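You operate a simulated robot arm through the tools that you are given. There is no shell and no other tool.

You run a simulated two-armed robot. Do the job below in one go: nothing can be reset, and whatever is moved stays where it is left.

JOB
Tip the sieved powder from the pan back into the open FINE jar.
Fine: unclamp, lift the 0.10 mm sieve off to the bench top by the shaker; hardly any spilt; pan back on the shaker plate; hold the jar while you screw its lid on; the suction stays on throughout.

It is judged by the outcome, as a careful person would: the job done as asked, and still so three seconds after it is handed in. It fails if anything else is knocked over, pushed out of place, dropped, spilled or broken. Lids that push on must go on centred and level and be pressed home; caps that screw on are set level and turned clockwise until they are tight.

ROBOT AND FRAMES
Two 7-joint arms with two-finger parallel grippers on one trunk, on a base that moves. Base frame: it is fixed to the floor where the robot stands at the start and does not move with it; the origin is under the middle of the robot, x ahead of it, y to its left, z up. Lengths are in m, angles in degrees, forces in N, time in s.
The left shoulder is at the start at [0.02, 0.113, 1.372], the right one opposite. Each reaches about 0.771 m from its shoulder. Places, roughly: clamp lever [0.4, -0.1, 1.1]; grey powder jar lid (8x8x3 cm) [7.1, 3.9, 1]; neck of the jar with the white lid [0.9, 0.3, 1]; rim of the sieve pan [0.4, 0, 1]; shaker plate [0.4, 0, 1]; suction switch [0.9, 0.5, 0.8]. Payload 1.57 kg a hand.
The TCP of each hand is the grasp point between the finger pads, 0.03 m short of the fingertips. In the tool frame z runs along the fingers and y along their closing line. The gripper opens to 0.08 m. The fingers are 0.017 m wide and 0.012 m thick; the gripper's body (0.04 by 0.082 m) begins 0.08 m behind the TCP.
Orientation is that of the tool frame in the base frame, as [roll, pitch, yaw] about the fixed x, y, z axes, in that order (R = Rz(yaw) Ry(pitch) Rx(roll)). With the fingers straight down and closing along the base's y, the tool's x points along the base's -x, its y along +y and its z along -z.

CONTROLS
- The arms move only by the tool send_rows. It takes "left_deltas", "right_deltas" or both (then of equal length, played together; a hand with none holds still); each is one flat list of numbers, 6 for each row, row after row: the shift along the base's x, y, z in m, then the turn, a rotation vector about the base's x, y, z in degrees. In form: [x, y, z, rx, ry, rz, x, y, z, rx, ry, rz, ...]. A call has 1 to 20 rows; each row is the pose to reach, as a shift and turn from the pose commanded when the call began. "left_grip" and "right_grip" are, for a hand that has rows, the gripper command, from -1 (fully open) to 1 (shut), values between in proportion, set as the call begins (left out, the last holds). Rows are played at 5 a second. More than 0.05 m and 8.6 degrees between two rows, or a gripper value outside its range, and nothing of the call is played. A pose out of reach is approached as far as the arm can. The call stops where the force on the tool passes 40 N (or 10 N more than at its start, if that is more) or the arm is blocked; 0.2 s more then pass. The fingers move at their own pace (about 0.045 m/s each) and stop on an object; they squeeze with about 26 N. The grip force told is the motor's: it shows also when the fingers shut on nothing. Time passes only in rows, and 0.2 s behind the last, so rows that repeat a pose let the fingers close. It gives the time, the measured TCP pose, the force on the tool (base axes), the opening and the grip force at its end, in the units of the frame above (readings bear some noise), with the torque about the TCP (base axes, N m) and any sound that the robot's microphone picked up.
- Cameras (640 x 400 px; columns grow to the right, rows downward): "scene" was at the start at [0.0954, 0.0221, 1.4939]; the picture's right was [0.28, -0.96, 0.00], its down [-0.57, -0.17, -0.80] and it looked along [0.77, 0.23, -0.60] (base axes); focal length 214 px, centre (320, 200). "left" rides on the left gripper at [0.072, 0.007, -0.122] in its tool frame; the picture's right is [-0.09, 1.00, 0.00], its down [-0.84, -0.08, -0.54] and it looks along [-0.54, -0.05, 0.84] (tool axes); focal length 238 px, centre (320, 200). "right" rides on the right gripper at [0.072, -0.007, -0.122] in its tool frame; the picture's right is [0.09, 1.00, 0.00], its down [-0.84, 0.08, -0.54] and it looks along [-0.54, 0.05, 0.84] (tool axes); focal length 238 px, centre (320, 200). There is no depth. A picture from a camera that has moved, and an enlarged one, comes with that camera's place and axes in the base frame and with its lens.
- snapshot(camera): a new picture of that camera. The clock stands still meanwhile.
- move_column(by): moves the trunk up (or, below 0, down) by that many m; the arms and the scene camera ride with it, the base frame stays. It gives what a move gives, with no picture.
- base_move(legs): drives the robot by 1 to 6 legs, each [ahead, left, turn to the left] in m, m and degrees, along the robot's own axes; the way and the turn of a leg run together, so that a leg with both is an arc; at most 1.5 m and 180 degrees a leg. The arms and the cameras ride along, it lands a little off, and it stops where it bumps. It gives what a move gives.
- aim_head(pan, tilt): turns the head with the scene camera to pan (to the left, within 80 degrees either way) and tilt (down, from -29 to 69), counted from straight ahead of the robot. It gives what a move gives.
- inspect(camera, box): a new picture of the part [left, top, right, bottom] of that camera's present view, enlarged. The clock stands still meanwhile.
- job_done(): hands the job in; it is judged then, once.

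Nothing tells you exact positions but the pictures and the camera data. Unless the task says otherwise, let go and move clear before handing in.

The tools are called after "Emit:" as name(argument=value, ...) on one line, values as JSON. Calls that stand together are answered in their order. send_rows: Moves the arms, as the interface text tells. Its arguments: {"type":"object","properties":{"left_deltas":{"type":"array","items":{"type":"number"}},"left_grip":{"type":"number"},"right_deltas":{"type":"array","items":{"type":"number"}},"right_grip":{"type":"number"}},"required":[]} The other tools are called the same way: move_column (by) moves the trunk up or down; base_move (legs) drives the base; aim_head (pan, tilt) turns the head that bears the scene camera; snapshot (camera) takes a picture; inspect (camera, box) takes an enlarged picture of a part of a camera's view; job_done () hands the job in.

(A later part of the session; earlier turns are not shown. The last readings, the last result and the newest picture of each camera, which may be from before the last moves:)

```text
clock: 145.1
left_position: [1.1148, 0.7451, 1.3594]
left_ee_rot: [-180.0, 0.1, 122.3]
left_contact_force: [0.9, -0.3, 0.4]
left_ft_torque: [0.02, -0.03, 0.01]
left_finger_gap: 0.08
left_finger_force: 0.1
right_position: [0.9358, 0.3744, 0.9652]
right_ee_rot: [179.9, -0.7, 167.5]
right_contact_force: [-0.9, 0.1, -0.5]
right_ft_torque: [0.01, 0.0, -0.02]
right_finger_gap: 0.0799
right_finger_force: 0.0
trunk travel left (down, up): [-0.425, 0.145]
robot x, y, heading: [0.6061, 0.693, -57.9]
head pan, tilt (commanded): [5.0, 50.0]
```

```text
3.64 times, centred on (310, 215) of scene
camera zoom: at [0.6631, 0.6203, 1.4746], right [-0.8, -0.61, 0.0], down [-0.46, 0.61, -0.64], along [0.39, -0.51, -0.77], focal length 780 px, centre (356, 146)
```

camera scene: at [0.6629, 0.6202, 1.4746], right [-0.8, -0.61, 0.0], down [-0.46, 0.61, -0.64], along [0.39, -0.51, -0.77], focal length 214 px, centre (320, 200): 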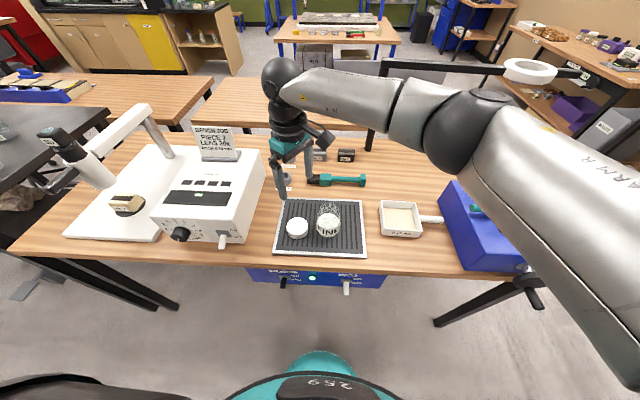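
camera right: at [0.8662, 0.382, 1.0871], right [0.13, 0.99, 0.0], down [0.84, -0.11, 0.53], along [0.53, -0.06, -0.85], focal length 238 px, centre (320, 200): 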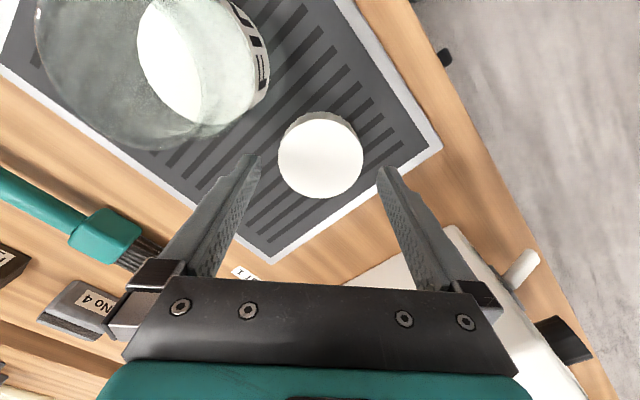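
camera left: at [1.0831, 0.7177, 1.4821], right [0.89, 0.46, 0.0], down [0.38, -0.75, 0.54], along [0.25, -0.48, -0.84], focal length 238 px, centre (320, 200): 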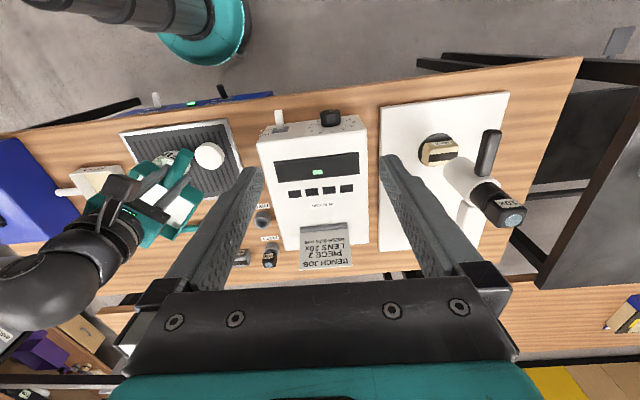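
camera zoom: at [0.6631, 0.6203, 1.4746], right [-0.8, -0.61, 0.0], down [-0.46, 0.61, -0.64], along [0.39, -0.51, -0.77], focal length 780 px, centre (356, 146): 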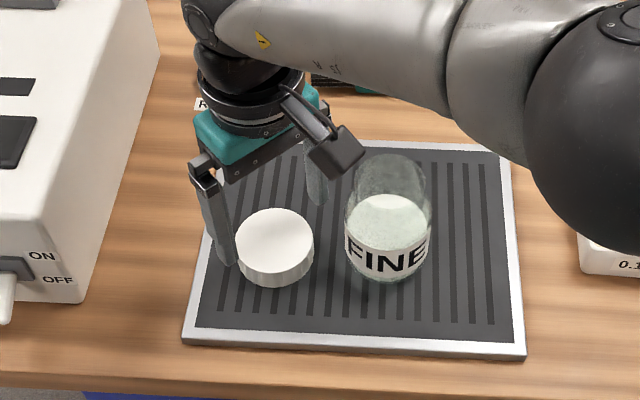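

Emit:
send_rows(right_deltas=[-0.0022, 0.0003, -0.015, 0, 0, 0, -0.0022, 0.0003, -0.025, 0, 0, 0, -0.0022, 0.0003, -0.033, 0, 0, 0, -0.0022, 0.0003, -0.033, 0, 0, 0])

Emit:
snapshot(camera="right")

Emit:
inspect(camera="scene", box=[260, 180, 350, 260])

```text
clock: 146.1
left_position: [1.1153, 0.7445, 1.359]
left_ee_rot: [-179.9, 0.1, 122.4]
left_contact_force: [0.8, 0.0, 0.9]
left_ft_torque: [-0.02, 0.0, 0.03]
left_finger_gap: 0.0798
left_finger_force: 0.1
right_position: [0.9302, 0.3769, 0.9407]
right_ee_rot: [-180.0, -0.5, 167.4]
right_contact_force: [0.1, -0.4, -0.2]
right_ft_torque: [0.01, 0.0, 0.03]
right_finger_gap: 0.0799
right_finger_force: 0.0
right hand out of reach, approached as far as the arm can: row 3, 4
trunk travel left (down, up): [-0.425, 0.145]
robot x, y, heading: [0.6121, 0.6907, -57.6]
head pan, tilt (commanded): [5.0, 50.0]
```

```text
taken
camera right: at [0.8619, 0.3844, 1.0623], right [0.13, 0.99, 0.0], down [0.84, -0.11, 0.53], along [0.53, -0.07, -0.85], focal length 238 px, centre (320, 200)
```

right: 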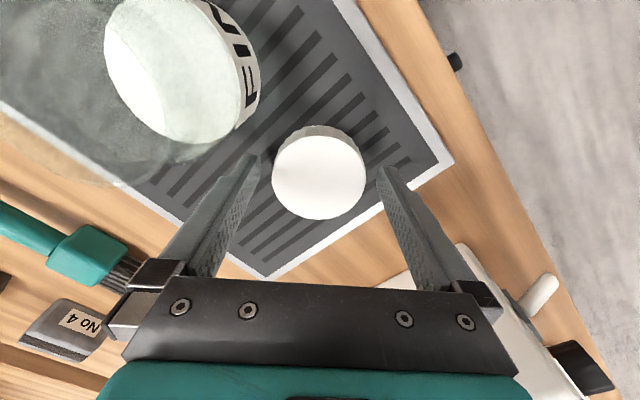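

```text
5.00 times, centred on (305, 220) of scene
camera zoom: at [0.6631, 0.6204, 1.4746], right [-0.8, -0.61, 0.0], down [-0.46, 0.61, -0.64], along [0.39, -0.51, -0.77], focal length 1072 px, centre (395, 100)
```

zoom: 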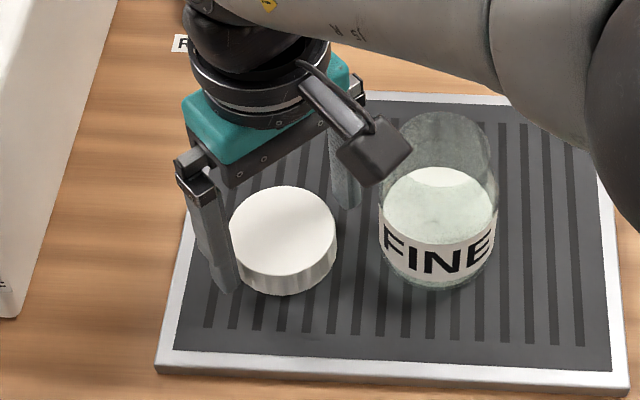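

The right arm is at its limit this low. I'll raise the hand, lower the trunk 10 cm for a better working height, and come down on the lid again.

Emit:
send_rows(right_deltas=[0, 0, 0.03, 0, 0, 0, 0, 0, 0.07, 0, 0, 0, 0, 0, 0.11, 0, 0, 0, 0, 0, 0.15, 0, 0, 0, 0, 0, 0.15, 0, 0, 0])

Emit:
move_column(by=-0.1)

Emit:
snapshot(camera="scene")

Emit:
snapshot(camera="right")

```text
clock: 147.3
left_position: [1.1143, 0.7454, 1.3593]
left_ee_rot: [-179.9, 0.1, 122.3]
left_contact_force: [0.0, -0.8, 0.6]
left_ft_torque: [-0.02, -0.02, 0.0]
left_finger_gap: 0.0802
left_finger_force: 0.0
right_position: [0.9303, 0.3778, 1.0935]
right_ee_rot: [179.9, -0.8, 167.5]
right_contact_force: [-0.2, 0.4, -1.1]
right_ft_torque: [-0.02, -0.01, -0.02]
right_finger_gap: 0.0803
right_finger_force: 0.0
trunk travel left (down, up): [-0.425, 0.145]
robot x, y, heading: [0.6076, 0.6941, -57.7]
head pan, tilt (commanded): [5.0, 50.0]
```

```text
clock: 148.7
left_position: [1.1154, 0.7446, 1.2604]
left_ee_rot: [-180.0, 0.1, 122.2]
left_contact_force: [0.0, 0.1, 0.6]
left_ft_torque: [0.0, -0.01, -0.03]
left_finger_gap: 0.0801
left_finger_force: 0.1
right_position: [0.9288, 0.378, 0.9926]
right_ee_rot: [179.9, -0.8, 167.6]
right_contact_force: [0.1, -1.2, -0.7]
right_ft_torque: [0.0, -0.02, 0.0]
right_finger_gap: 0.0798
right_finger_force: 0.1
trunk travel left (down, up): [-0.325, 0.245]
robot x, y, heading: [0.6118, 0.6899, -57.7]
head pan, tilt (commanded): [5.0, 50.0]
```

```text
taken
camera scene: at [0.663, 0.6204, 1.3746], right [-0.8, -0.61, 0.0], down [-0.46, 0.61, -0.64], along [0.39, -0.51, -0.77], focal length 214 px, centre (320, 200)
```

scene: 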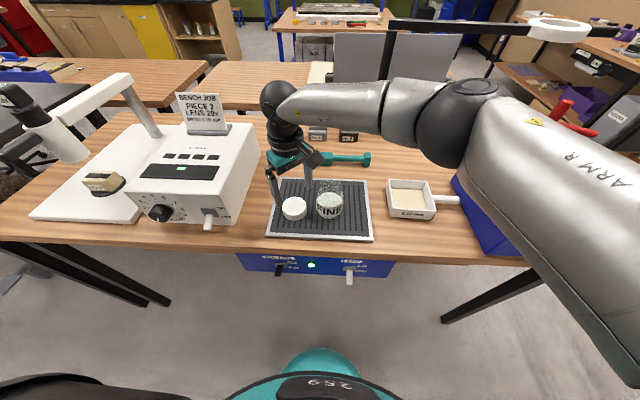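

```text
taken
camera right: at [0.8605, 0.385, 1.1136], right [0.13, 0.99, 0.0], down [0.84, -0.11, 0.53], along [0.53, -0.06, -0.85], focal length 238 px, centre (320, 200)
```

right: 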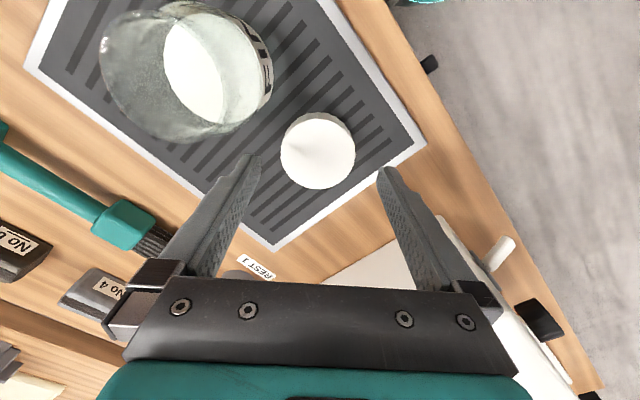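

Emit:
send_rows(right_deltas=[0.002, -0.0015, -0.02, 0, 0, 0, 0.004, -0.003, -0.04, 0, 0, 0, 0.004, -0.003, -0.055, 0, 0, 0, 0.004, -0.003, -0.0625, 0, 0, 0, 0.004, -0.003, -0.0625, 0, 0, 0])

Emit:
snapshot(camera="right")

Emit:
inspect(camera="scene", box=[250, 150, 370, 240])

```text
clock: 149.9
left_position: [1.1148, 0.7442, 1.2602]
left_ee_rot: [-179.8, 0.0, 122.3]
left_contact_force: [0.6, -0.2, -0.4]
left_ft_torque: [-0.01, 0.01, -0.01]
left_finger_gap: 0.08
left_finger_force: 0.2
right_position: [0.9336, 0.3761, 0.9283]
right_ee_rot: [179.9, -0.8, 167.5]
right_contact_force: [0.4, 0.5, 0.2]
right_ft_torque: [0.01, 0.0, -0.02]
right_finger_gap: 0.08
right_finger_force: 0.0
trunk travel left (down, up): [-0.325, 0.245]
robot x, y, heading: [0.6105, 0.6914, -57.4]
head pan, tilt (commanded): [5.0, 50.0]
```

```text
taken
camera right: at [0.8646, 0.3828, 1.0503], right [0.13, 0.99, 0.0], down [0.84, -0.11, 0.53], along [0.53, -0.06, -0.85], focal length 238 px, centre (320, 200)
```

right: 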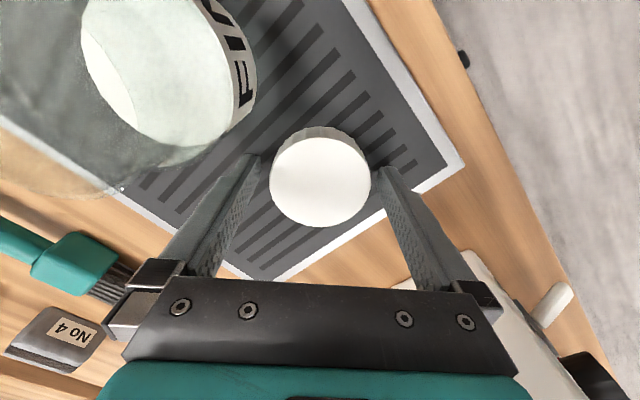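

```text
4.44 times, centred on (310, 195) of scene
camera zoom: at [0.6631, 0.6204, 1.3746], right [-0.8, -0.61, 0.0], down [-0.46, 0.61, -0.64], along [0.39, -0.51, -0.77], focal length 953 px, centre (364, 222)
```

zoom: 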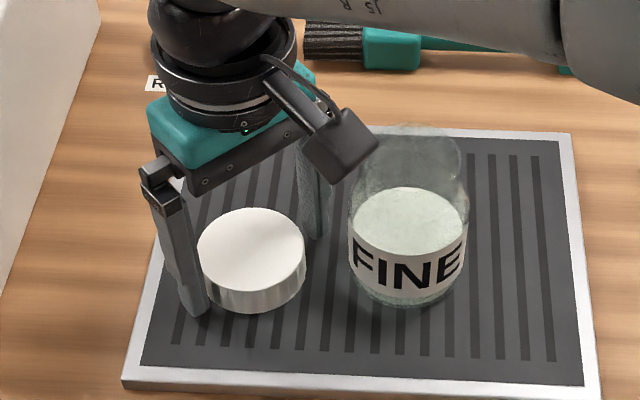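

Emit:
send_rows(right_deltas=[0, 0, 0, 0, 0, 0, 0, 0, 0, 0, 0, 0, 0, 0, 0, 0, 0, 0], right_grip=1)

Emit:
snapshot(camera="right")

```text
clock: 150.7
left_position: [1.1141, 0.7446, 1.2615]
left_ee_rot: [-180.0, 0.1, 122.3]
left_contact_force: [0.0, 0.4, 0.8]
left_ft_torque: [0.02, -0.01, 0.0]
left_finger_gap: 0.0799
left_finger_force: 0.1
right_position: [0.9335, 0.3753, 0.9287]
right_ee_rot: [180.0, -0.8, 167.5]
right_contact_force: [0.0, -0.9, -0.2]
right_ft_torque: [0.0, 0.02, -0.03]
right_finger_gap: 0.0693
right_finger_force: 26.4
trunk travel left (down, up): [-0.325, 0.245]
robot x, y, heading: [0.612, 0.6941, -57.9]
head pan, tilt (commanded): [5.0, 50.0]
```

```text
taken
camera right: at [0.8646, 0.3828, 1.0506], right [0.13, 0.99, 0.0], down [0.84, -0.11, 0.53], along [0.53, -0.06, -0.85], focal length 238 px, centre (320, 200)
```

right: 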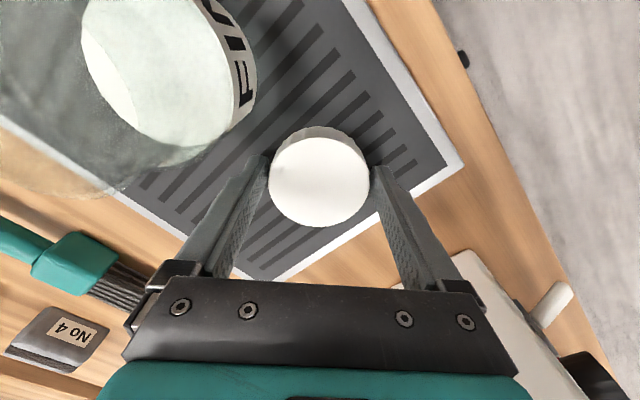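

Lid gripped (≈69 mm across). I'll lift it straight up and move it aside to the right while the left hand comes to hold the jar.

Emit:
send_rows(right_deltas=[0, 0, 0.006, 0, 0, 0, 0, 0, 0.015, 0, 0, 0, 0, 0, 0.035, 0, 0, 0, 0, 0, 0.07, 0, 0, 0, 0, 0, 0.11, 0, 0, 0, 0, 0, 0.15, 0, 0, 0, -0.02, -0.013, 0.19, 0, 0, 0, -0.05, -0.032, 0.22, 0, 0, 0, -0.085, -0.053, 0.24, 0, 0, 0, -0.12, -0.075, 0.25, 0, 0, 0, -0.155, -0.097, 0.25, 0, 0, 0, -0.17, -0.107, 0.25, 0, 0, 0])

Emit:
snapshot(camera="right")

Emit:
snapshot(camera="scene")

```text
clock: 153.3
left_position: [1.1139, 0.7459, 1.2597]
left_ee_rot: [-179.9, 0.1, 122.3]
left_contact_force: [-0.6, 0.8, -0.9]
left_ft_torque: [0.0, -0.02, 0.03]
left_finger_gap: 0.0803
left_finger_force: 0.1
right_position: [0.7637, 0.2659, 1.1778]
right_ee_rot: [179.9, -0.8, 167.5]
right_contact_force: [-0.2, -0.2, 0.1]
right_ft_torque: [-0.03, -0.03, -0.01]
right_finger_gap: 0.0694
right_finger_force: 26.3
trunk travel left (down, up): [-0.325, 0.245]
robot x, y, heading: [0.6072, 0.6924, -57.8]
head pan, tilt (commanded): [5.0, 50.0]
```

```text
taken
camera right: at [0.6941, 0.2726, 1.2994], right [0.12, 0.99, 0.0], down [0.84, -0.11, 0.53], along [0.53, -0.06, -0.85], focal length 238 px, centre (320, 200)
```

right: 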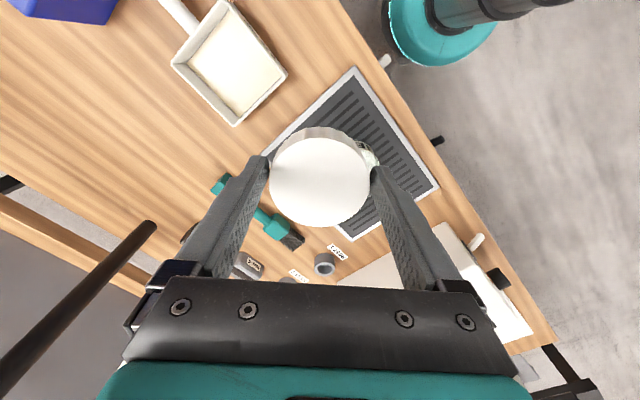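

```text
taken
camera scene: at [0.663, 0.6203, 1.3746], right [-0.8, -0.61, 0.0], down [-0.46, 0.61, -0.64], along [0.39, -0.51, -0.77], focal length 214 px, centre (320, 200)
```

scene: 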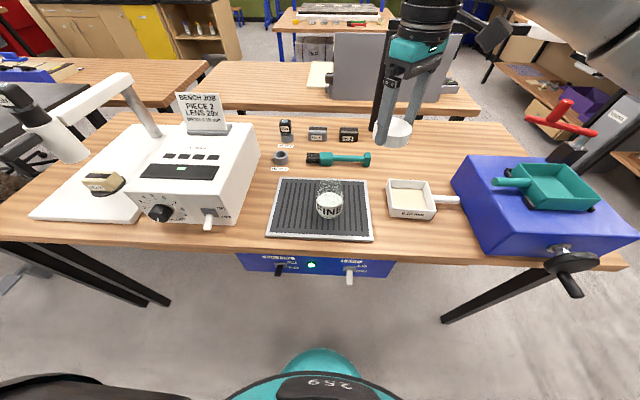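

The lid is up and clear. Now I'll turn the left hand so it can reach in low from the left with its camera on top; first the yaw.

Emit:
send_rows(left_deltas=[0, 0, 0, 0, 0, 8, 0, 0, 0, 0, 0, 16, 0, 0, 0, 0, 0, 24, 0, 0, 0, 0, 0, 32, 0, 0, 0, 0, 0, 40, 0, 0, 0, 0, 0, 48, 0, 0, 0, 0, 0, 56, 0, 0, 0, 0, 0, 64, 0, 0, 0, 0, 0, 72, 0, 0, 0, 0, 0, 80, 0, 0, 0, 0, 0, 88, 0, 0, 0, 0, 0, 96, 0, 0, 0, 0, 0, 104, 0, 0, 0, 0, 0, 112, 0, 0, 0, 0, 0, 120])

Emit:
snapshot(camera="left")

```text
clock: 156.5
left_position: [1.1145, 0.745, 1.2609]
left_ee_rot: [180.0, 0.2, -117.5]
left_contact_force: [-0.2, -1.0, -0.4]
left_ft_torque: [0.0, 0.0, 0.02]
left_finger_gap: 0.08
left_finger_force: 0.0
right_position: [0.7625, 0.2646, 1.1771]
right_ee_rot: [179.9, -0.8, 167.5]
right_contact_force: [-0.7, 0.3, -0.3]
right_ft_torque: [-0.02, 0.02, 0.01]
right_finger_gap: 0.0696
right_finger_force: 26.3
trunk travel left (down, up): [-0.325, 0.245]
robot x, y, heading: [0.6079, 0.6919, -57.6]
head pan, tilt (commanded): [5.0, 50.0]
```

```text
taken
camera left: at [1.0767, 0.6836, 1.3831], right [-0.84, 0.54, 0.0], down [0.45, 0.71, 0.54], along [0.29, 0.46, -0.84], focal length 238 px, centre (320, 200)
```

left: 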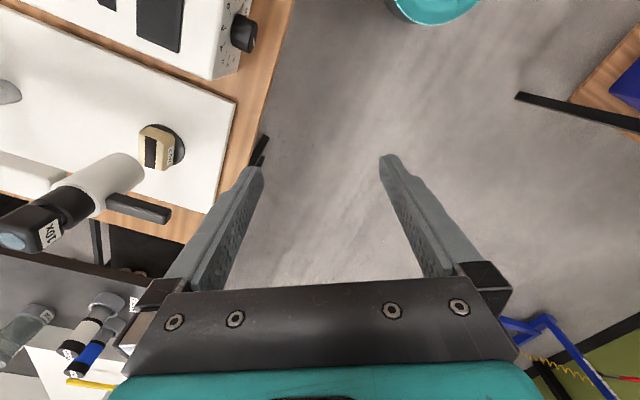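

Emit:
send_rows(left_deltas=[-0.018, -0.0287, -0.014, -7.09, 3.7, 0, -0.0361, -0.0574, -0.028, -14.18, 7.41, 0, -0.0541, -0.0862, -0.042, -21.26, 11.11, 0, -0.0722, -0.1149, -0.056, -28.35, 14.82, 0, -0.0902, -0.1436, -0.07, -35.44, 18.52, 0, -0.1082, -0.1723, -0.084, -42.53, 22.23, 0, -0.1263, -0.201, -0.098, -49.62, 25.93, 0, -0.1443, -0.2298, -0.112, -56.7, 29.64, 0, -0.1624, -0.2585, -0.126, -63.79, 33.34, 0, -0.1804, -0.2872, -0.14, -70.88, 37.05, 0, -0.1804, -0.2872, -0.14, -70.88, 37.05, 0])

Emit:
snapshot(camera="left")

Emit:
snapshot(camera="scene")

```text
clock: 158.9
left_position: [0.9339, 0.4589, 1.122]
left_ee_rot: [-179.8, -80.0, -117.7]
left_contact_force: [0.0, 0.3, -1.0]
left_ft_torque: [0.02, -0.02, -0.02]
left_finger_gap: 0.0802
left_finger_force: 0.0
right_position: [0.7636, 0.2656, 1.1782]
right_ee_rot: [180.0, -0.8, 167.5]
right_contact_force: [0.3, 0.5, -0.9]
right_ft_torque: [0.0, 0.0, 0.01]
right_finger_gap: 0.0693
right_finger_force: 25.9
trunk travel left (down, up): [-0.325, 0.245]
robot x, y, heading: [0.6065, 0.6922, -57.7]
head pan, tilt (commanded): [5.0, 50.0]
```

```text
taken
camera left: at [0.9783, 0.557, 1.2144], right [-0.88, 0.47, -0.09], down [0.38, 0.57, -0.73], along [-0.29, -0.67, -0.68], focal length 238 px, centre (320, 200)
```

left: 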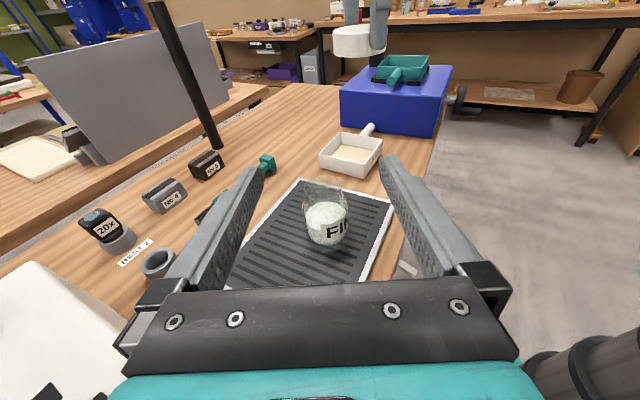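

```text
taken
camera scene: at [0.663, 0.6207, 1.3746], right [-0.8, -0.61, 0.0], down [-0.46, 0.61, -0.64], along [0.39, -0.51, -0.77], focal length 214 px, centre (320, 200)
```

scene: 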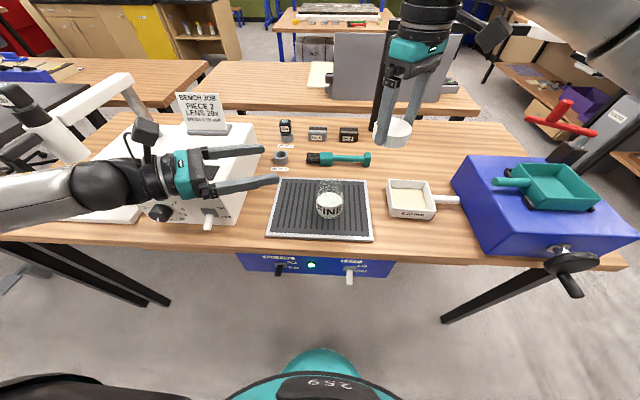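

Emit:
inspect(camera="left", box=[270, 160, 390, 260])

Emit:
inspect(camera="scene", box=[280, 160, 380, 240])

```text
4.00 times, centred on (330, 210) of left
camera zoom: at [0.9783, 0.557, 1.2144], right [-0.88, 0.47, -0.09], down [0.38, 0.57, -0.73], along [-0.29, -0.67, -0.68], focal length 953 px, centre (280, 160)
```

zoom: 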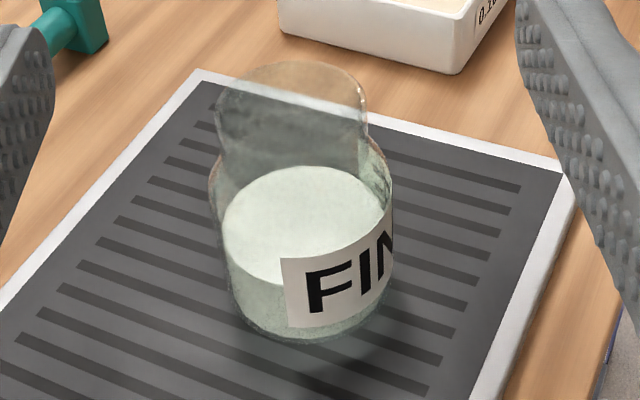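

```text
5.00 times, centred on (330, 200) of scene
camera zoom: at [0.663, 0.6207, 1.3746], right [-0.8, -0.61, 0.0], down [-0.46, 0.61, -0.64], along [0.39, -0.51, -0.77], focal length 1072 px, centre (270, 200)
```

zoom: 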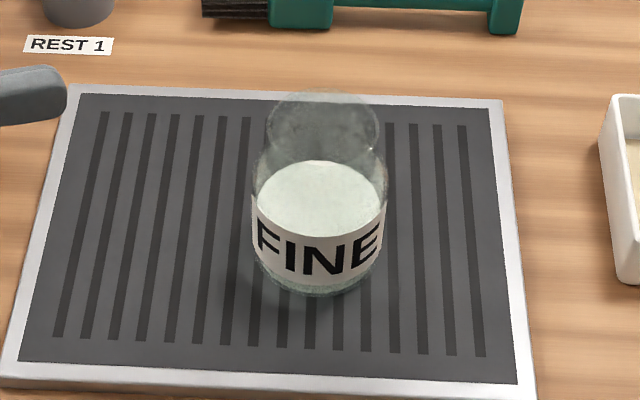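

The left camera sees the jar well. I'll lower the left hand to jar-body height at a standoff, correcting ~4 mm sideways, then check alignment before closing in.

Emit:
send_rows(left_deltas=[0.001, -0.0005, -0.03, 0, 0, 0, 0.002, -0.001, -0.06, 0, 0, 0, 0.003, -0.0015, -0.09, 0, 0, 0, 0.004, -0.0021, -0.12, 0, 0, 0, 0.004, -0.0021, -0.145, 0, 0, 0, 0.004, -0.0021, -0.167, 0, 0, 0, 0.004, -0.0021, -0.167, 0, 0, 0])

Emit:
snapshot(camera="left")

Emit:
snapshot(camera="scene")

```text
clock: 160.5
left_position: [0.941, 0.4575, 0.9531]
left_ee_rot: [-179.6, -79.9, -117.8]
left_contact_force: [-0.2, -0.1, 0.5]
left_ft_torque: [-0.02, -0.02, -0.05]
left_finger_gap: 0.0801
left_finger_force: 0.1
right_position: [0.7629, 0.2658, 1.1784]
right_ee_rot: [179.9, -0.8, 167.6]
right_contact_force: [-0.2, 0.7, -0.5]
right_ft_torque: [0.02, 0.04, 0.01]
right_finger_gap: 0.0696
right_finger_force: 26.3
trunk travel left (down, up): [-0.325, 0.245]
robot x, y, heading: [0.6067, 0.6924, -57.7]
head pan, tilt (commanded): [5.0, 50.0]
```

```text
taken
camera left: at [0.9855, 0.5553, 1.0453], right [-0.87, 0.48, -0.09], down [0.38, 0.57, -0.73], along [-0.29, -0.67, -0.68], focal length 238 px, centre (320, 200)
```

left: 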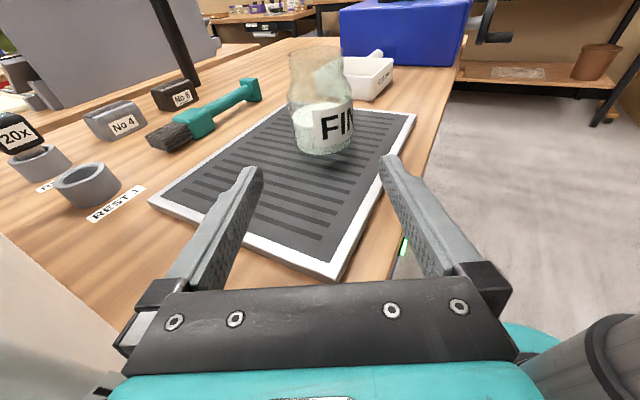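

```text
taken
camera scene: at [0.6631, 0.6204, 1.3746], right [-0.8, -0.61, 0.0], down [-0.46, 0.61, -0.64], along [0.39, -0.51, -0.77], focal length 214 px, centre (320, 200)
```

scene: 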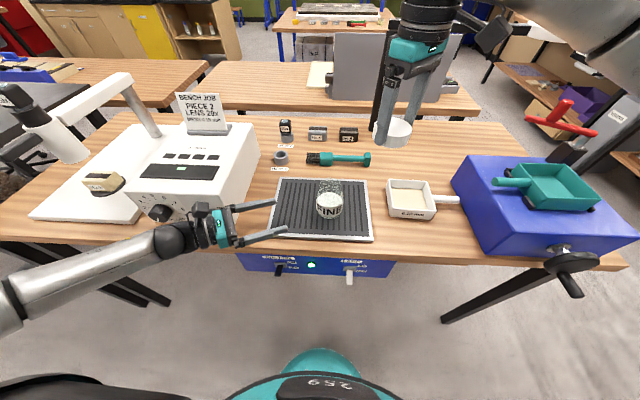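

Emit:
inspect(camera="left", box=[250, 30, 410, 190])

```text
2.50 times, centred on (330, 110) of left
camera zoom: at [0.9855, 0.5553, 1.0453], right [-0.87, 0.48, -0.09], down [0.38, 0.57, -0.73], along [-0.29, -0.67, -0.68], focal length 596 px, centre (295, 425)
```

zoom: 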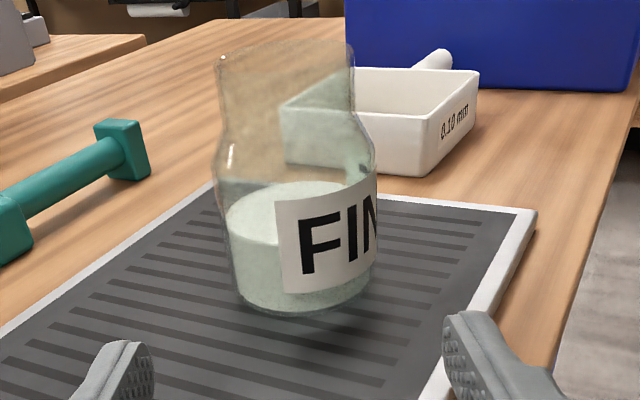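

Emit:
send_rows(left_deltas=[-0.0119, -0.0167, 0, 0, 0, 0, -0.0219, -0.0367, 0, 0, 0, 0, -0.0319, -0.0567, 0, 0, 0, 0, -0.0391, -0.0699, 0, 0, 0, 0, -0.0391, -0.0699, 0, 0, 0, 0])

Emit:
snapshot(camera="left")

Emit:
inspect(camera="scene", box=[240, 150, 380, 260])

```text
clock: 161.7
left_position: [0.9001, 0.3843, 0.952]
left_ee_rot: [-179.7, -79.9, -117.9]
left_contact_force: [0.3, 0.5, 0.6]
left_ft_torque: [-0.01, 0.0, 0.01]
left_finger_gap: 0.0799
left_finger_force: 0.0
right_position: [0.763, 0.2638, 1.1782]
right_ee_rot: [179.8, -0.8, 167.5]
right_contact_force: [0.3, -0.4, 0.1]
right_ft_torque: [0.01, -0.05, 0.0]
right_finger_gap: 0.0693
right_finger_force: 25.6
trunk travel left (down, up): [-0.325, 0.245]
robot x, y, heading: [0.6085, 0.6968, -57.8]
head pan, tilt (commanded): [5.0, 50.0]
```

```text
taken
camera left: at [0.9443, 0.483, 1.0447], right [-0.87, 0.48, -0.09], down [0.38, 0.57, -0.73], along [-0.29, -0.67, -0.68], focal length 238 px, centre (320, 200)
```

left: 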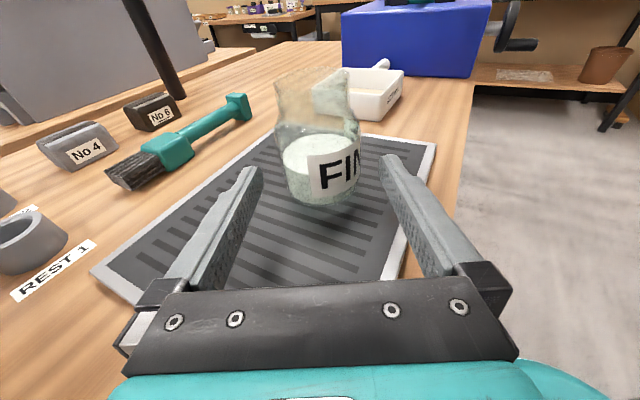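

```text
3.64 times, centred on (310, 205) of scene
camera zoom: at [0.6631, 0.6204, 1.3746], right [-0.8, -0.61, 0.0], down [-0.46, 0.61, -0.64], along [0.39, -0.51, -0.77], focal length 780 px, centre (356, 182)
```

zoom: 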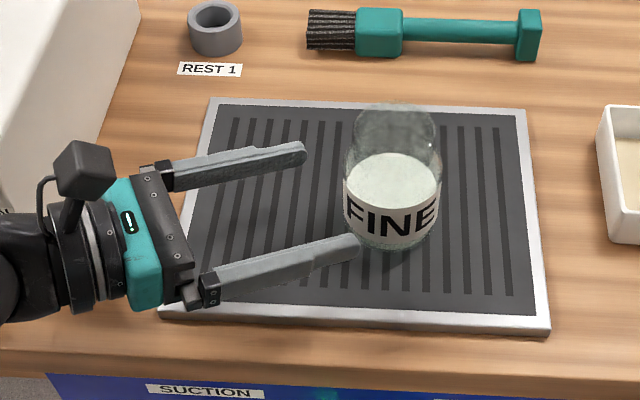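

Emit:
inspect(camera="left", box=[240, 60, 400, 220])

```text
2.50 times, centred on (320, 140) of left
camera zoom: at [0.9443, 0.483, 1.0447], right [-0.87, 0.48, -0.09], down [0.38, 0.57, -0.73], along [-0.29, -0.67, -0.68], focal length 596 px, centre (320, 350)
```

zoom: 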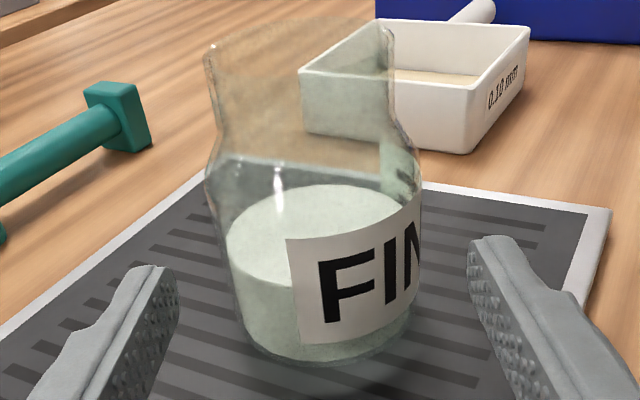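

Emit:
send_rows(left_deltas=[-0.0093, -0.0177, 0, 0, 0, 0, -0.0186, -0.0354, 0, 0, 0, 0, -0.0265, -0.0505, 0, 0, 0, 0, -0.0311, -0.0593, 0, 0, 0, 0, -0.0311, -0.0593, 0, 0, 0, 0])

Emit:
inspect(camera="left", box=[200, 80, 440, 300])

Emit:
inspect(camera="scene", box=[260, 150, 380, 250])

```text
clock: 162.9
left_position: [0.8689, 0.3272, 0.95]
left_ee_rot: [-179.7, -79.8, -118.1]
left_contact_force: [-0.3, -0.4, -0.4]
left_ft_torque: [-0.02, -0.01, 0.02]
left_finger_gap: 0.08
left_finger_force: 0.0
right_position: [0.7631, 0.265, 1.1781]
right_ee_rot: [179.8, -0.8, 167.5]
right_contact_force: [-0.4, 0.0, 0.0]
right_ft_torque: [0.01, -0.03, -0.04]
right_finger_gap: 0.0695
right_finger_force: 26.5
trunk travel left (down, up): [-0.325, 0.245]
robot x, y, heading: [0.605, 0.6908, -57.7]
head pan, tilt (commanded): [5.0, 50.0]
```

```text
1.82 times, centred on (320, 190) of left
camera zoom: at [0.9131, 0.4261, 1.0421], right [-0.87, 0.48, -0.09], down [0.39, 0.57, -0.73], along [-0.29, -0.67, -0.68], focal length 433 px, centre (320, 218)
```

zoom: 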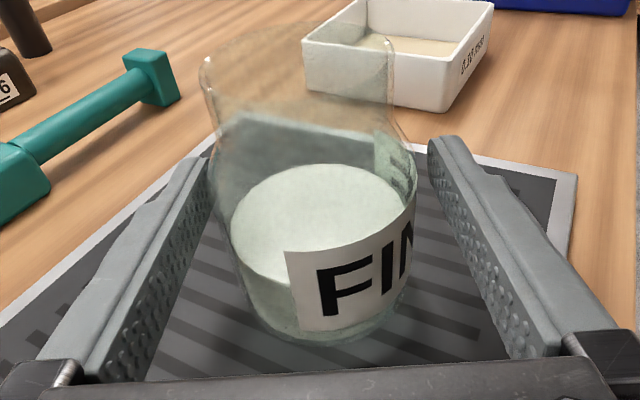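

```text
4.00 times, centred on (320, 200) of scene
camera zoom: at [0.6631, 0.6204, 1.3746], right [-0.8, -0.61, 0.0], down [-0.46, 0.61, -0.64], along [0.39, -0.51, -0.77], focal length 858 px, centre (320, 200)
```

zoom: 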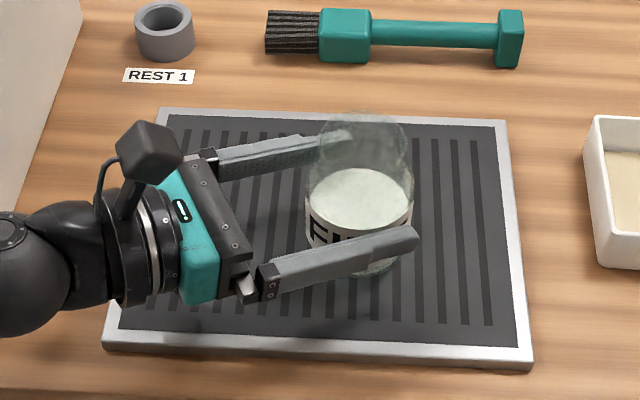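

Emit:
send_rows(left_deltas=[0, 0, 0, 0, 0, 0, 0, 0, 0, 0, 0, 0, 0, 0, 0, 0, 0, 0, 0, 0, 0, 0, 0, 0], left_grip=1)

Emit:
inspect(camera="left", box=[200, 80, 440, 300])

Emit:
inspect(camera="scene", box=[260, 150, 380, 250])

```text
clock: 163.9
left_position: [0.8683, 0.3279, 0.9501]
left_ee_rot: [-179.5, -79.9, -118.0]
left_contact_force: [-0.3, -0.4, -1.1]
left_ft_torque: [-0.03, 0.0, 0.0]
left_finger_gap: 0.0716
left_finger_force: 26.0
right_position: [0.7639, 0.265, 1.1773]
right_ee_rot: [179.9, -0.8, 167.5]
right_contact_force: [0.1, -0.1, 0.6]
right_ft_torque: [0.01, -0.03, 0.01]
right_finger_gap: 0.0696
right_finger_force: 26.2
trunk travel left (down, up): [-0.325, 0.245]
robot x, y, heading: [0.6121, 0.6977, -57.7]
head pan, tilt (commanded): [5.0, 50.0]
```

```text
1.82 times, centred on (320, 190) of left
camera zoom: at [0.9132, 0.4261, 1.0422], right [-0.87, 0.48, -0.09], down [0.39, 0.57, -0.73], along [-0.29, -0.67, -0.68], focal length 433 px, centre (320, 218)
```

zoom: 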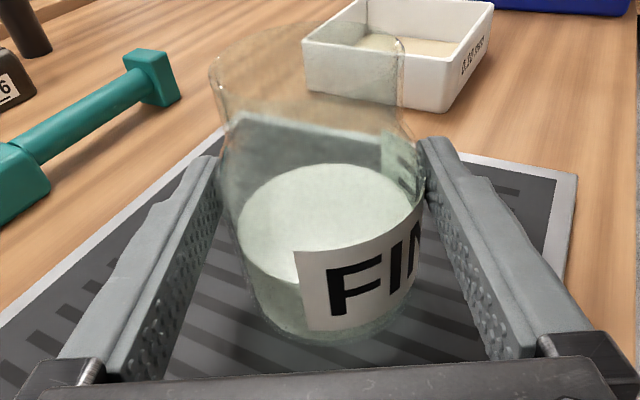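

```text
4.00 times, centred on (320, 200) of scene
camera zoom: at [0.6631, 0.6202, 1.3745], right [-0.8, -0.61, 0.0], down [-0.46, 0.61, -0.64], along [0.39, -0.51, -0.77], focal length 858 px, centre (320, 200)
```

zoom: 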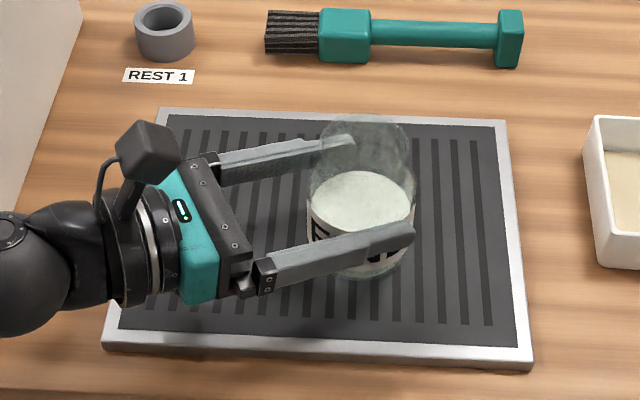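

Emit:
inspect(camera="scene", box=[310, 165, 350, 205])

Emit:
inspect(camera="left", box=[250, 80, 390, 200])

```text
10.00 times, centred on (330, 185) of scene
camera zoom: at [0.6631, 0.6202, 1.3745], right [-0.8, -0.61, 0.0], down [-0.46, 0.61, -0.64], along [0.39, -0.51, -0.77], focal length 2145 px, centre (220, 350)
```

zoom: 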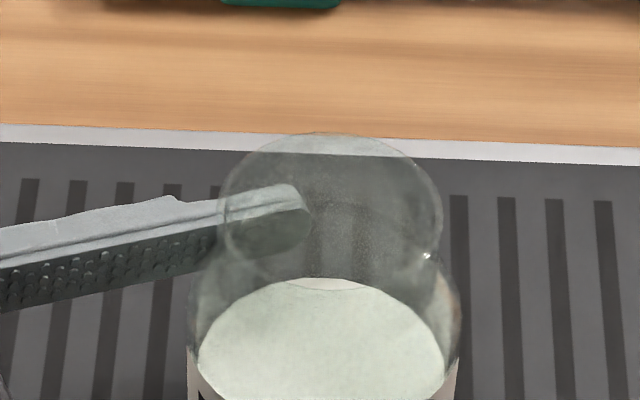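

```text
3.33 times, centred on (320, 140) of left
camera zoom: at [0.9132, 0.4261, 1.0422], right [-0.87, 0.48, -0.09], down [0.39, 0.57, -0.73], along [-0.29, -0.67, -0.68], focal length 794 px, centre (320, 400)
```

zoom: 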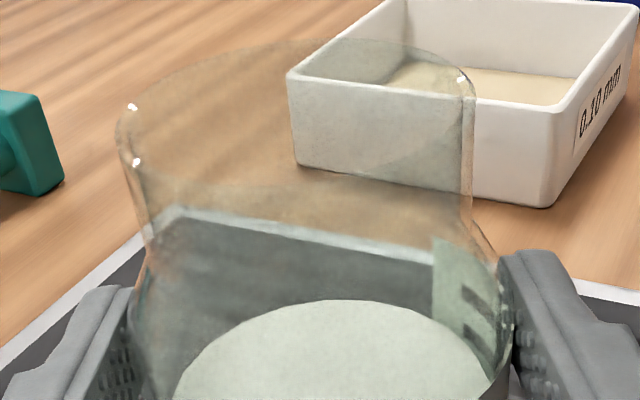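

The jar is held firmly upright. I'll bring the lid over the jar mouth and check its centring from two cameras.

Emit:
send_rows(right_deltas=[0.025, 0.0125, 0, 0, 0, 0, 0.05, 0.025, -0.01, 0, 0, 0, 0.075, 0.038, -0.03, 0, 0, 0, 0.0985, 0.05, -0.06, 0, 0, 0, 0.0985, 0.05, -0.06, 0, 0, 0])

Emit:
inspect(camera="scene", box=[270, 130, 390, 240])

Emit:
snapshot(camera="left")

Emit:
snapshot(camera="right")

```text
clock: 165.1
left_position: [0.8691, 0.3274, 0.9501]
left_ee_rot: [-179.6, -79.9, -118.0]
left_contact_force: [-1.2, -0.1, -0.9]
left_ft_torque: [-0.03, -0.08, -0.03]
left_finger_gap: 0.0714
left_finger_force: 26.1
right_position: [0.8663, 0.3172, 1.1192]
right_ee_rot: [179.8, -0.7, 167.4]
right_contact_force: [-0.4, -1.1, 0.7]
right_ft_torque: [-0.01, 0.01, -0.01]
right_finger_gap: 0.0696
right_finger_force: 25.8
trunk travel left (down, up): [-0.325, 0.245]
robot x, y, heading: [0.6092, 0.6905, -57.9]
head pan, tilt (commanded): [5.0, 50.0]
```

```text
3.64 times, centred on (330, 185) of scene
camera zoom: at [0.663, 0.6203, 1.3746], right [-0.8, -0.61, 0.0], down [-0.46, 0.61, -0.64], along [0.39, -0.51, -0.77], focal length 780 px, centre (284, 254)
```

zoom: 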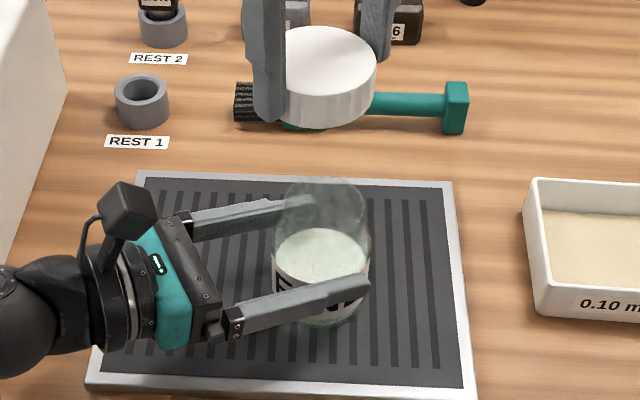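

```text
taken
camera left: at [0.9132, 0.4261, 1.0422], right [-0.87, 0.48, -0.09], down [0.38, 0.57, -0.73], along [-0.29, -0.67, -0.68], focal length 238 px, centre (320, 200)
```

left: 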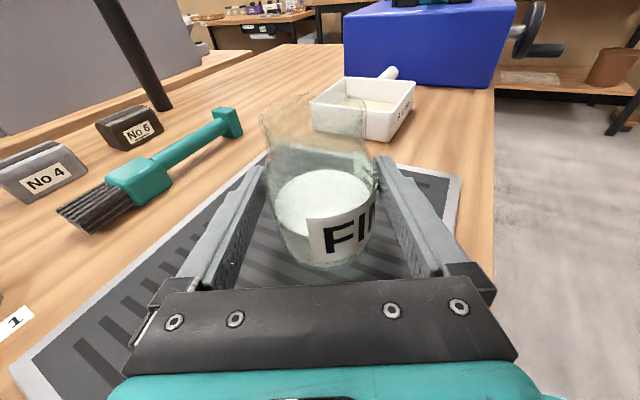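

```text
taken
camera right: at [0.7964, 0.3238, 1.2413], right [0.13, 0.99, 0.0], down [0.84, -0.11, 0.53], along [0.53, -0.07, -0.85], focal length 238 px, centre (320, 200)
```

right: 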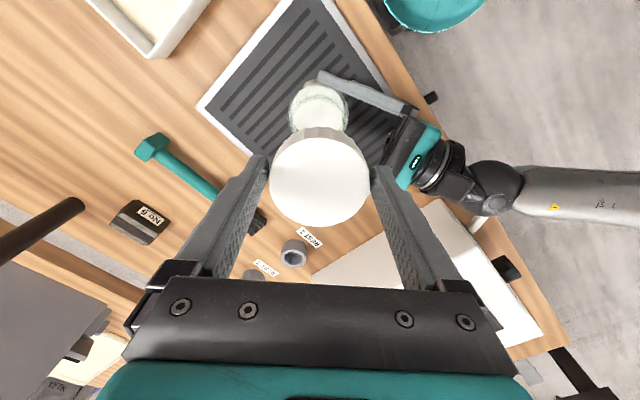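

Emit:
send_rows(right_deltas=[-0.002, -0.0012, -0.02, 0, 0, 0, -0.004, -0.0024, -0.04, 0, 0, 0, -0.004, -0.0024, -0.055, 0, 0, 0, -0.004, -0.0024, -0.055, 0, 0, 0])

Emit:
inspect(camera="scene", box=[290, 140, 370, 220])

Emit:
snapshot(camera="left")

Emit:
inspect(camera="left", box=[240, 0, 400, 140])

```text
clock: 166.1
left_position: [0.8682, 0.3281, 0.9493]
left_ee_rot: [-179.6, -79.9, -118.0]
left_contact_force: [0.3, 0.0, 0.0]
left_ft_torque: [-0.04, -0.07, -0.02]
left_finger_gap: 0.0714
left_finger_force: 25.7
right_position: [0.8596, 0.3147, 1.0642]
right_ee_rot: [179.9, -0.8, 167.6]
right_contact_force: [0.0, 0.2, -0.1]
right_ft_torque: [0.01, -0.04, 0.03]
right_finger_gap: 0.0695
right_finger_force: 26.1
trunk travel left (down, up): [-0.325, 0.245]
robot x, y, heading: [0.6101, 0.6913, -57.5]
head pan, tilt (commanded): [5.0, 50.0]
```

```text
5.00 times, centred on (330, 180) of scene
camera zoom: at [0.6631, 0.6203, 1.3746], right [-0.8, -0.61, 0.0], down [-0.46, 0.61, -0.64], along [0.39, -0.51, -0.77], focal length 1072 px, centre (270, 300)
```

zoom: 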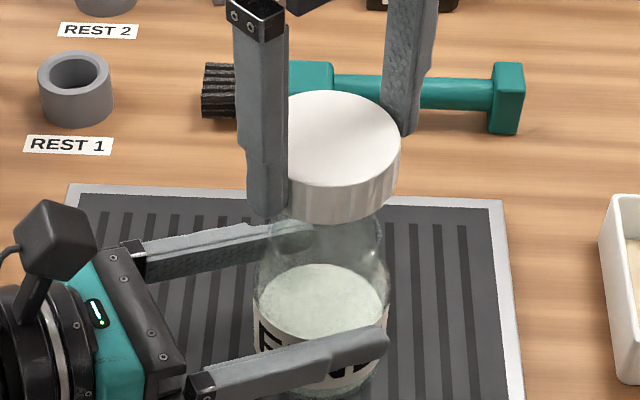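

```text
taken
camera left: at [0.9132, 0.4261, 1.0422], right [-0.87, 0.48, -0.09], down [0.38, 0.57, -0.73], along [-0.29, -0.67, -0.68], focal length 238 px, centre (320, 200)
```

left: 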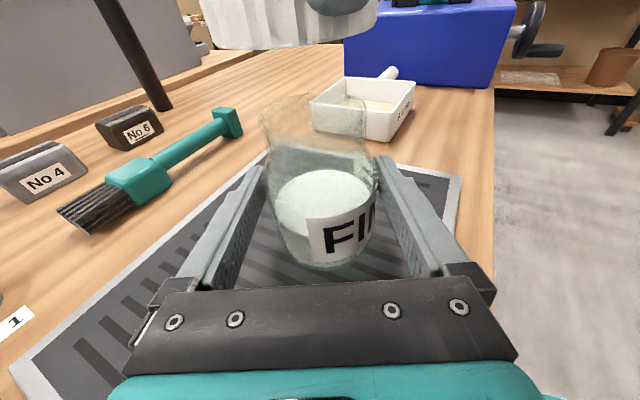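

```text
2.86 times, centred on (320, 70) of left
camera zoom: at [0.9132, 0.4261, 1.0422], right [-0.87, 0.48, -0.09], down [0.38, 0.57, -0.73], along [-0.29, -0.67, -0.68], focal length 681 px, centre (320, 571)
```

zoom: 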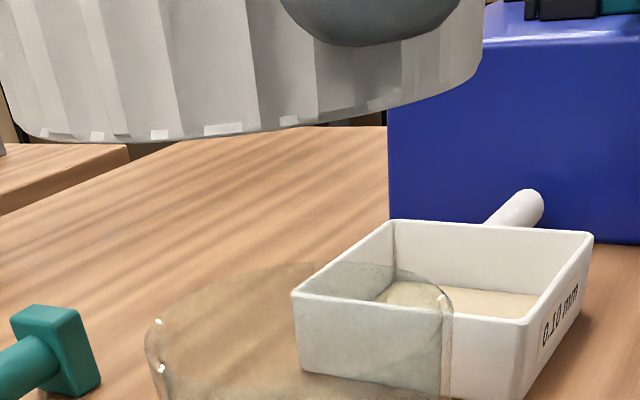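

Emit:
send_rows(right_deltas=[-0.0025, 0.0003, -0.008, 0, 0, 0, -0.0045, 0.0005, -0.015, 0, 0, 0, -0.0045, 0.0005, -0.015, 0, 0, 0])

Emit:
inspect(camera="scene", box=[300, 140, 360, 200])

Emit:
inspect(camera="left", box=[230, 0, 410, 160])

```text
clock: 166.9
left_position: [0.8686, 0.3276, 0.9498]
left_ee_rot: [-179.6, -79.9, -118.1]
left_contact_force: [0.1, 0.8, -1.0]
left_ft_torque: [-0.01, -0.09, 0.04]
left_finger_gap: 0.0715
left_finger_force: 26.2
right_position: [0.8553, 0.3143, 1.0491]
right_ee_rot: [180.0, -0.8, 167.5]
right_contact_force: [0.0, 0.3, -0.5]
right_ft_torque: [0.0, -0.01, 0.02]
right_finger_gap: 0.0695
right_finger_force: 25.8
trunk travel left (down, up): [-0.325, 0.245]
robot x, y, heading: [0.6079, 0.6929, -57.8]
head pan, tilt (commanded): [5.0, 50.0]
```

```text
6.67 times, centred on (330, 170) of scene
camera zoom: at [0.6631, 0.6204, 1.3746], right [-0.8, -0.61, 0.0], down [-0.46, 0.61, -0.64], along [0.39, -0.51, -0.77], focal length 1430 px, centre (253, 400)
```

zoom: 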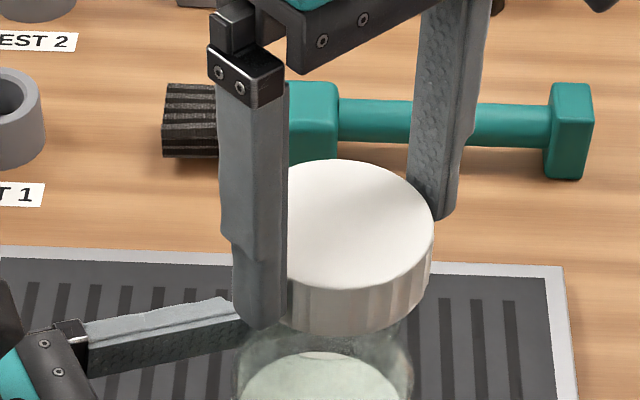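

```text
2.50 times, centred on (320, 80) of left
camera zoom: at [0.9132, 0.4261, 1.0422], right [-0.87, 0.48, -0.09], down [0.38, 0.57, -0.73], along [-0.29, -0.67, -0.68], focal length 596 px, centre (320, 500)
```

zoom: 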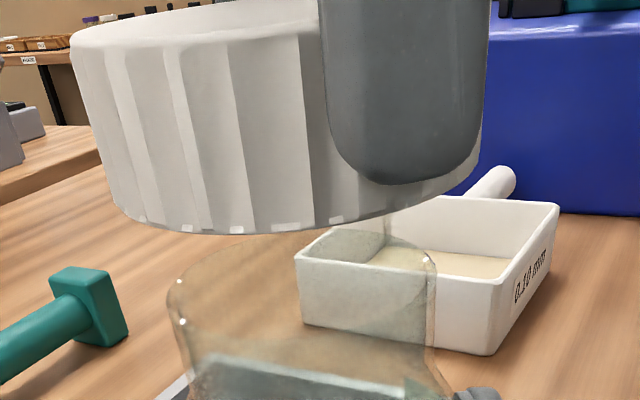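

Emit:
send_rows(right_deltas=[0, 0.001, -0.003, 0, 0, 0, 0, 0.001, -0.006, 0, 0, 0, 0, 0.001, -0.008, 0, 0, 0])

Emit:
inspect(camera="left", box=[230, 0, 410, 160])

```text
clock: 167.7
left_position: [0.8679, 0.3281, 0.9497]
left_ee_rot: [-179.6, -79.9, -118.0]
left_contact_force: [-0.4, 0.6, 0.0]
left_ft_torque: [-0.04, -0.12, -0.01]
left_finger_gap: 0.0714
left_finger_force: 26.4
right_position: [0.855, 0.3168, 1.0404]
right_ee_rot: [179.9, -0.7, 167.5]
right_contact_force: [1.1, -0.2, 0.9]
right_ft_torque: [0.01, 0.03, 0.0]
right_finger_gap: 0.0694
right_finger_force: 25.7
trunk travel left (down, up): [-0.325, 0.245]
robot x, y, heading: [0.6121, 0.6917, -57.6]
head pan, tilt (commanded): [5.0, 50.0]
```

```text
2.50 times, centred on (320, 80) of left
camera zoom: at [0.9132, 0.4261, 1.0422], right [-0.87, 0.48, -0.09], down [0.38, 0.57, -0.73], along [-0.29, -0.67, -0.68], focal length 596 px, centre (320, 500)
```

zoom: 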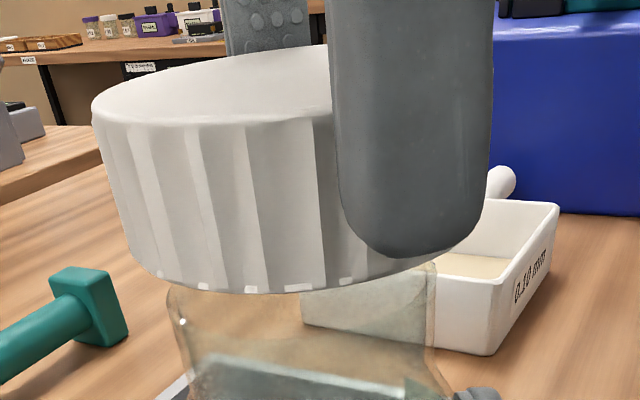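

Emit:
send_rows(right_deltas=[0, 0, -0.002, 0, 0, 0, 0, 0, -0.004, 0, 0, 0, 0, 0, -0.005, 0, 0, 0])

Emit:
inspect(camera="left", box=[230, 0, 410, 160])

Emit:
inspect(camera="scene", box=[300, 150, 360, 210])

```text
clock: 168.5
left_position: [0.8678, 0.3279, 0.9497]
left_ee_rot: [-179.7, -79.9, -118.0]
left_contact_force: [0.1, 0.0, -0.3]
left_ft_torque: [-0.04, -0.1, -0.01]
left_finger_gap: 0.0716
left_finger_force: 26.6
right_position: [0.8531, 0.318, 1.035]
right_ee_rot: [179.9, -0.8, 167.5]
right_contact_force: [0.0, 0.9, -0.9]
right_ft_torque: [0.01, -0.01, 0.0]
right_finger_gap: 0.0694
right_finger_force: 25.8
trunk travel left (down, up): [-0.325, 0.245]
robot x, y, heading: [0.6114, 0.6919, -57.6]
head pan, tilt (commanded): [5.0, 50.0]
```

```text
2.50 times, centred on (320, 80) of left
camera zoom: at [0.9132, 0.4261, 1.0423], right [-0.87, 0.48, -0.09], down [0.38, 0.57, -0.73], along [-0.29, -0.67, -0.68], focal length 596 px, centre (320, 500)
```

zoom: 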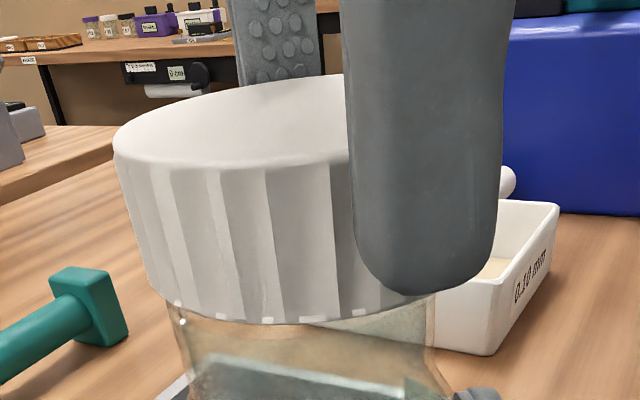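

```text
6.67 times, centred on (330, 180) of scene
camera zoom: at [0.6631, 0.6203, 1.3746], right [-0.8, -0.61, 0.0], down [-0.46, 0.61, -0.64], along [0.39, -0.51, -0.77], focal length 1430 px, centre (253, 333)
```

zoom: 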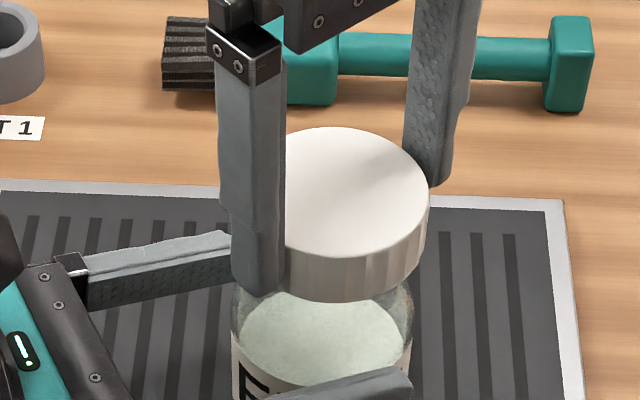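

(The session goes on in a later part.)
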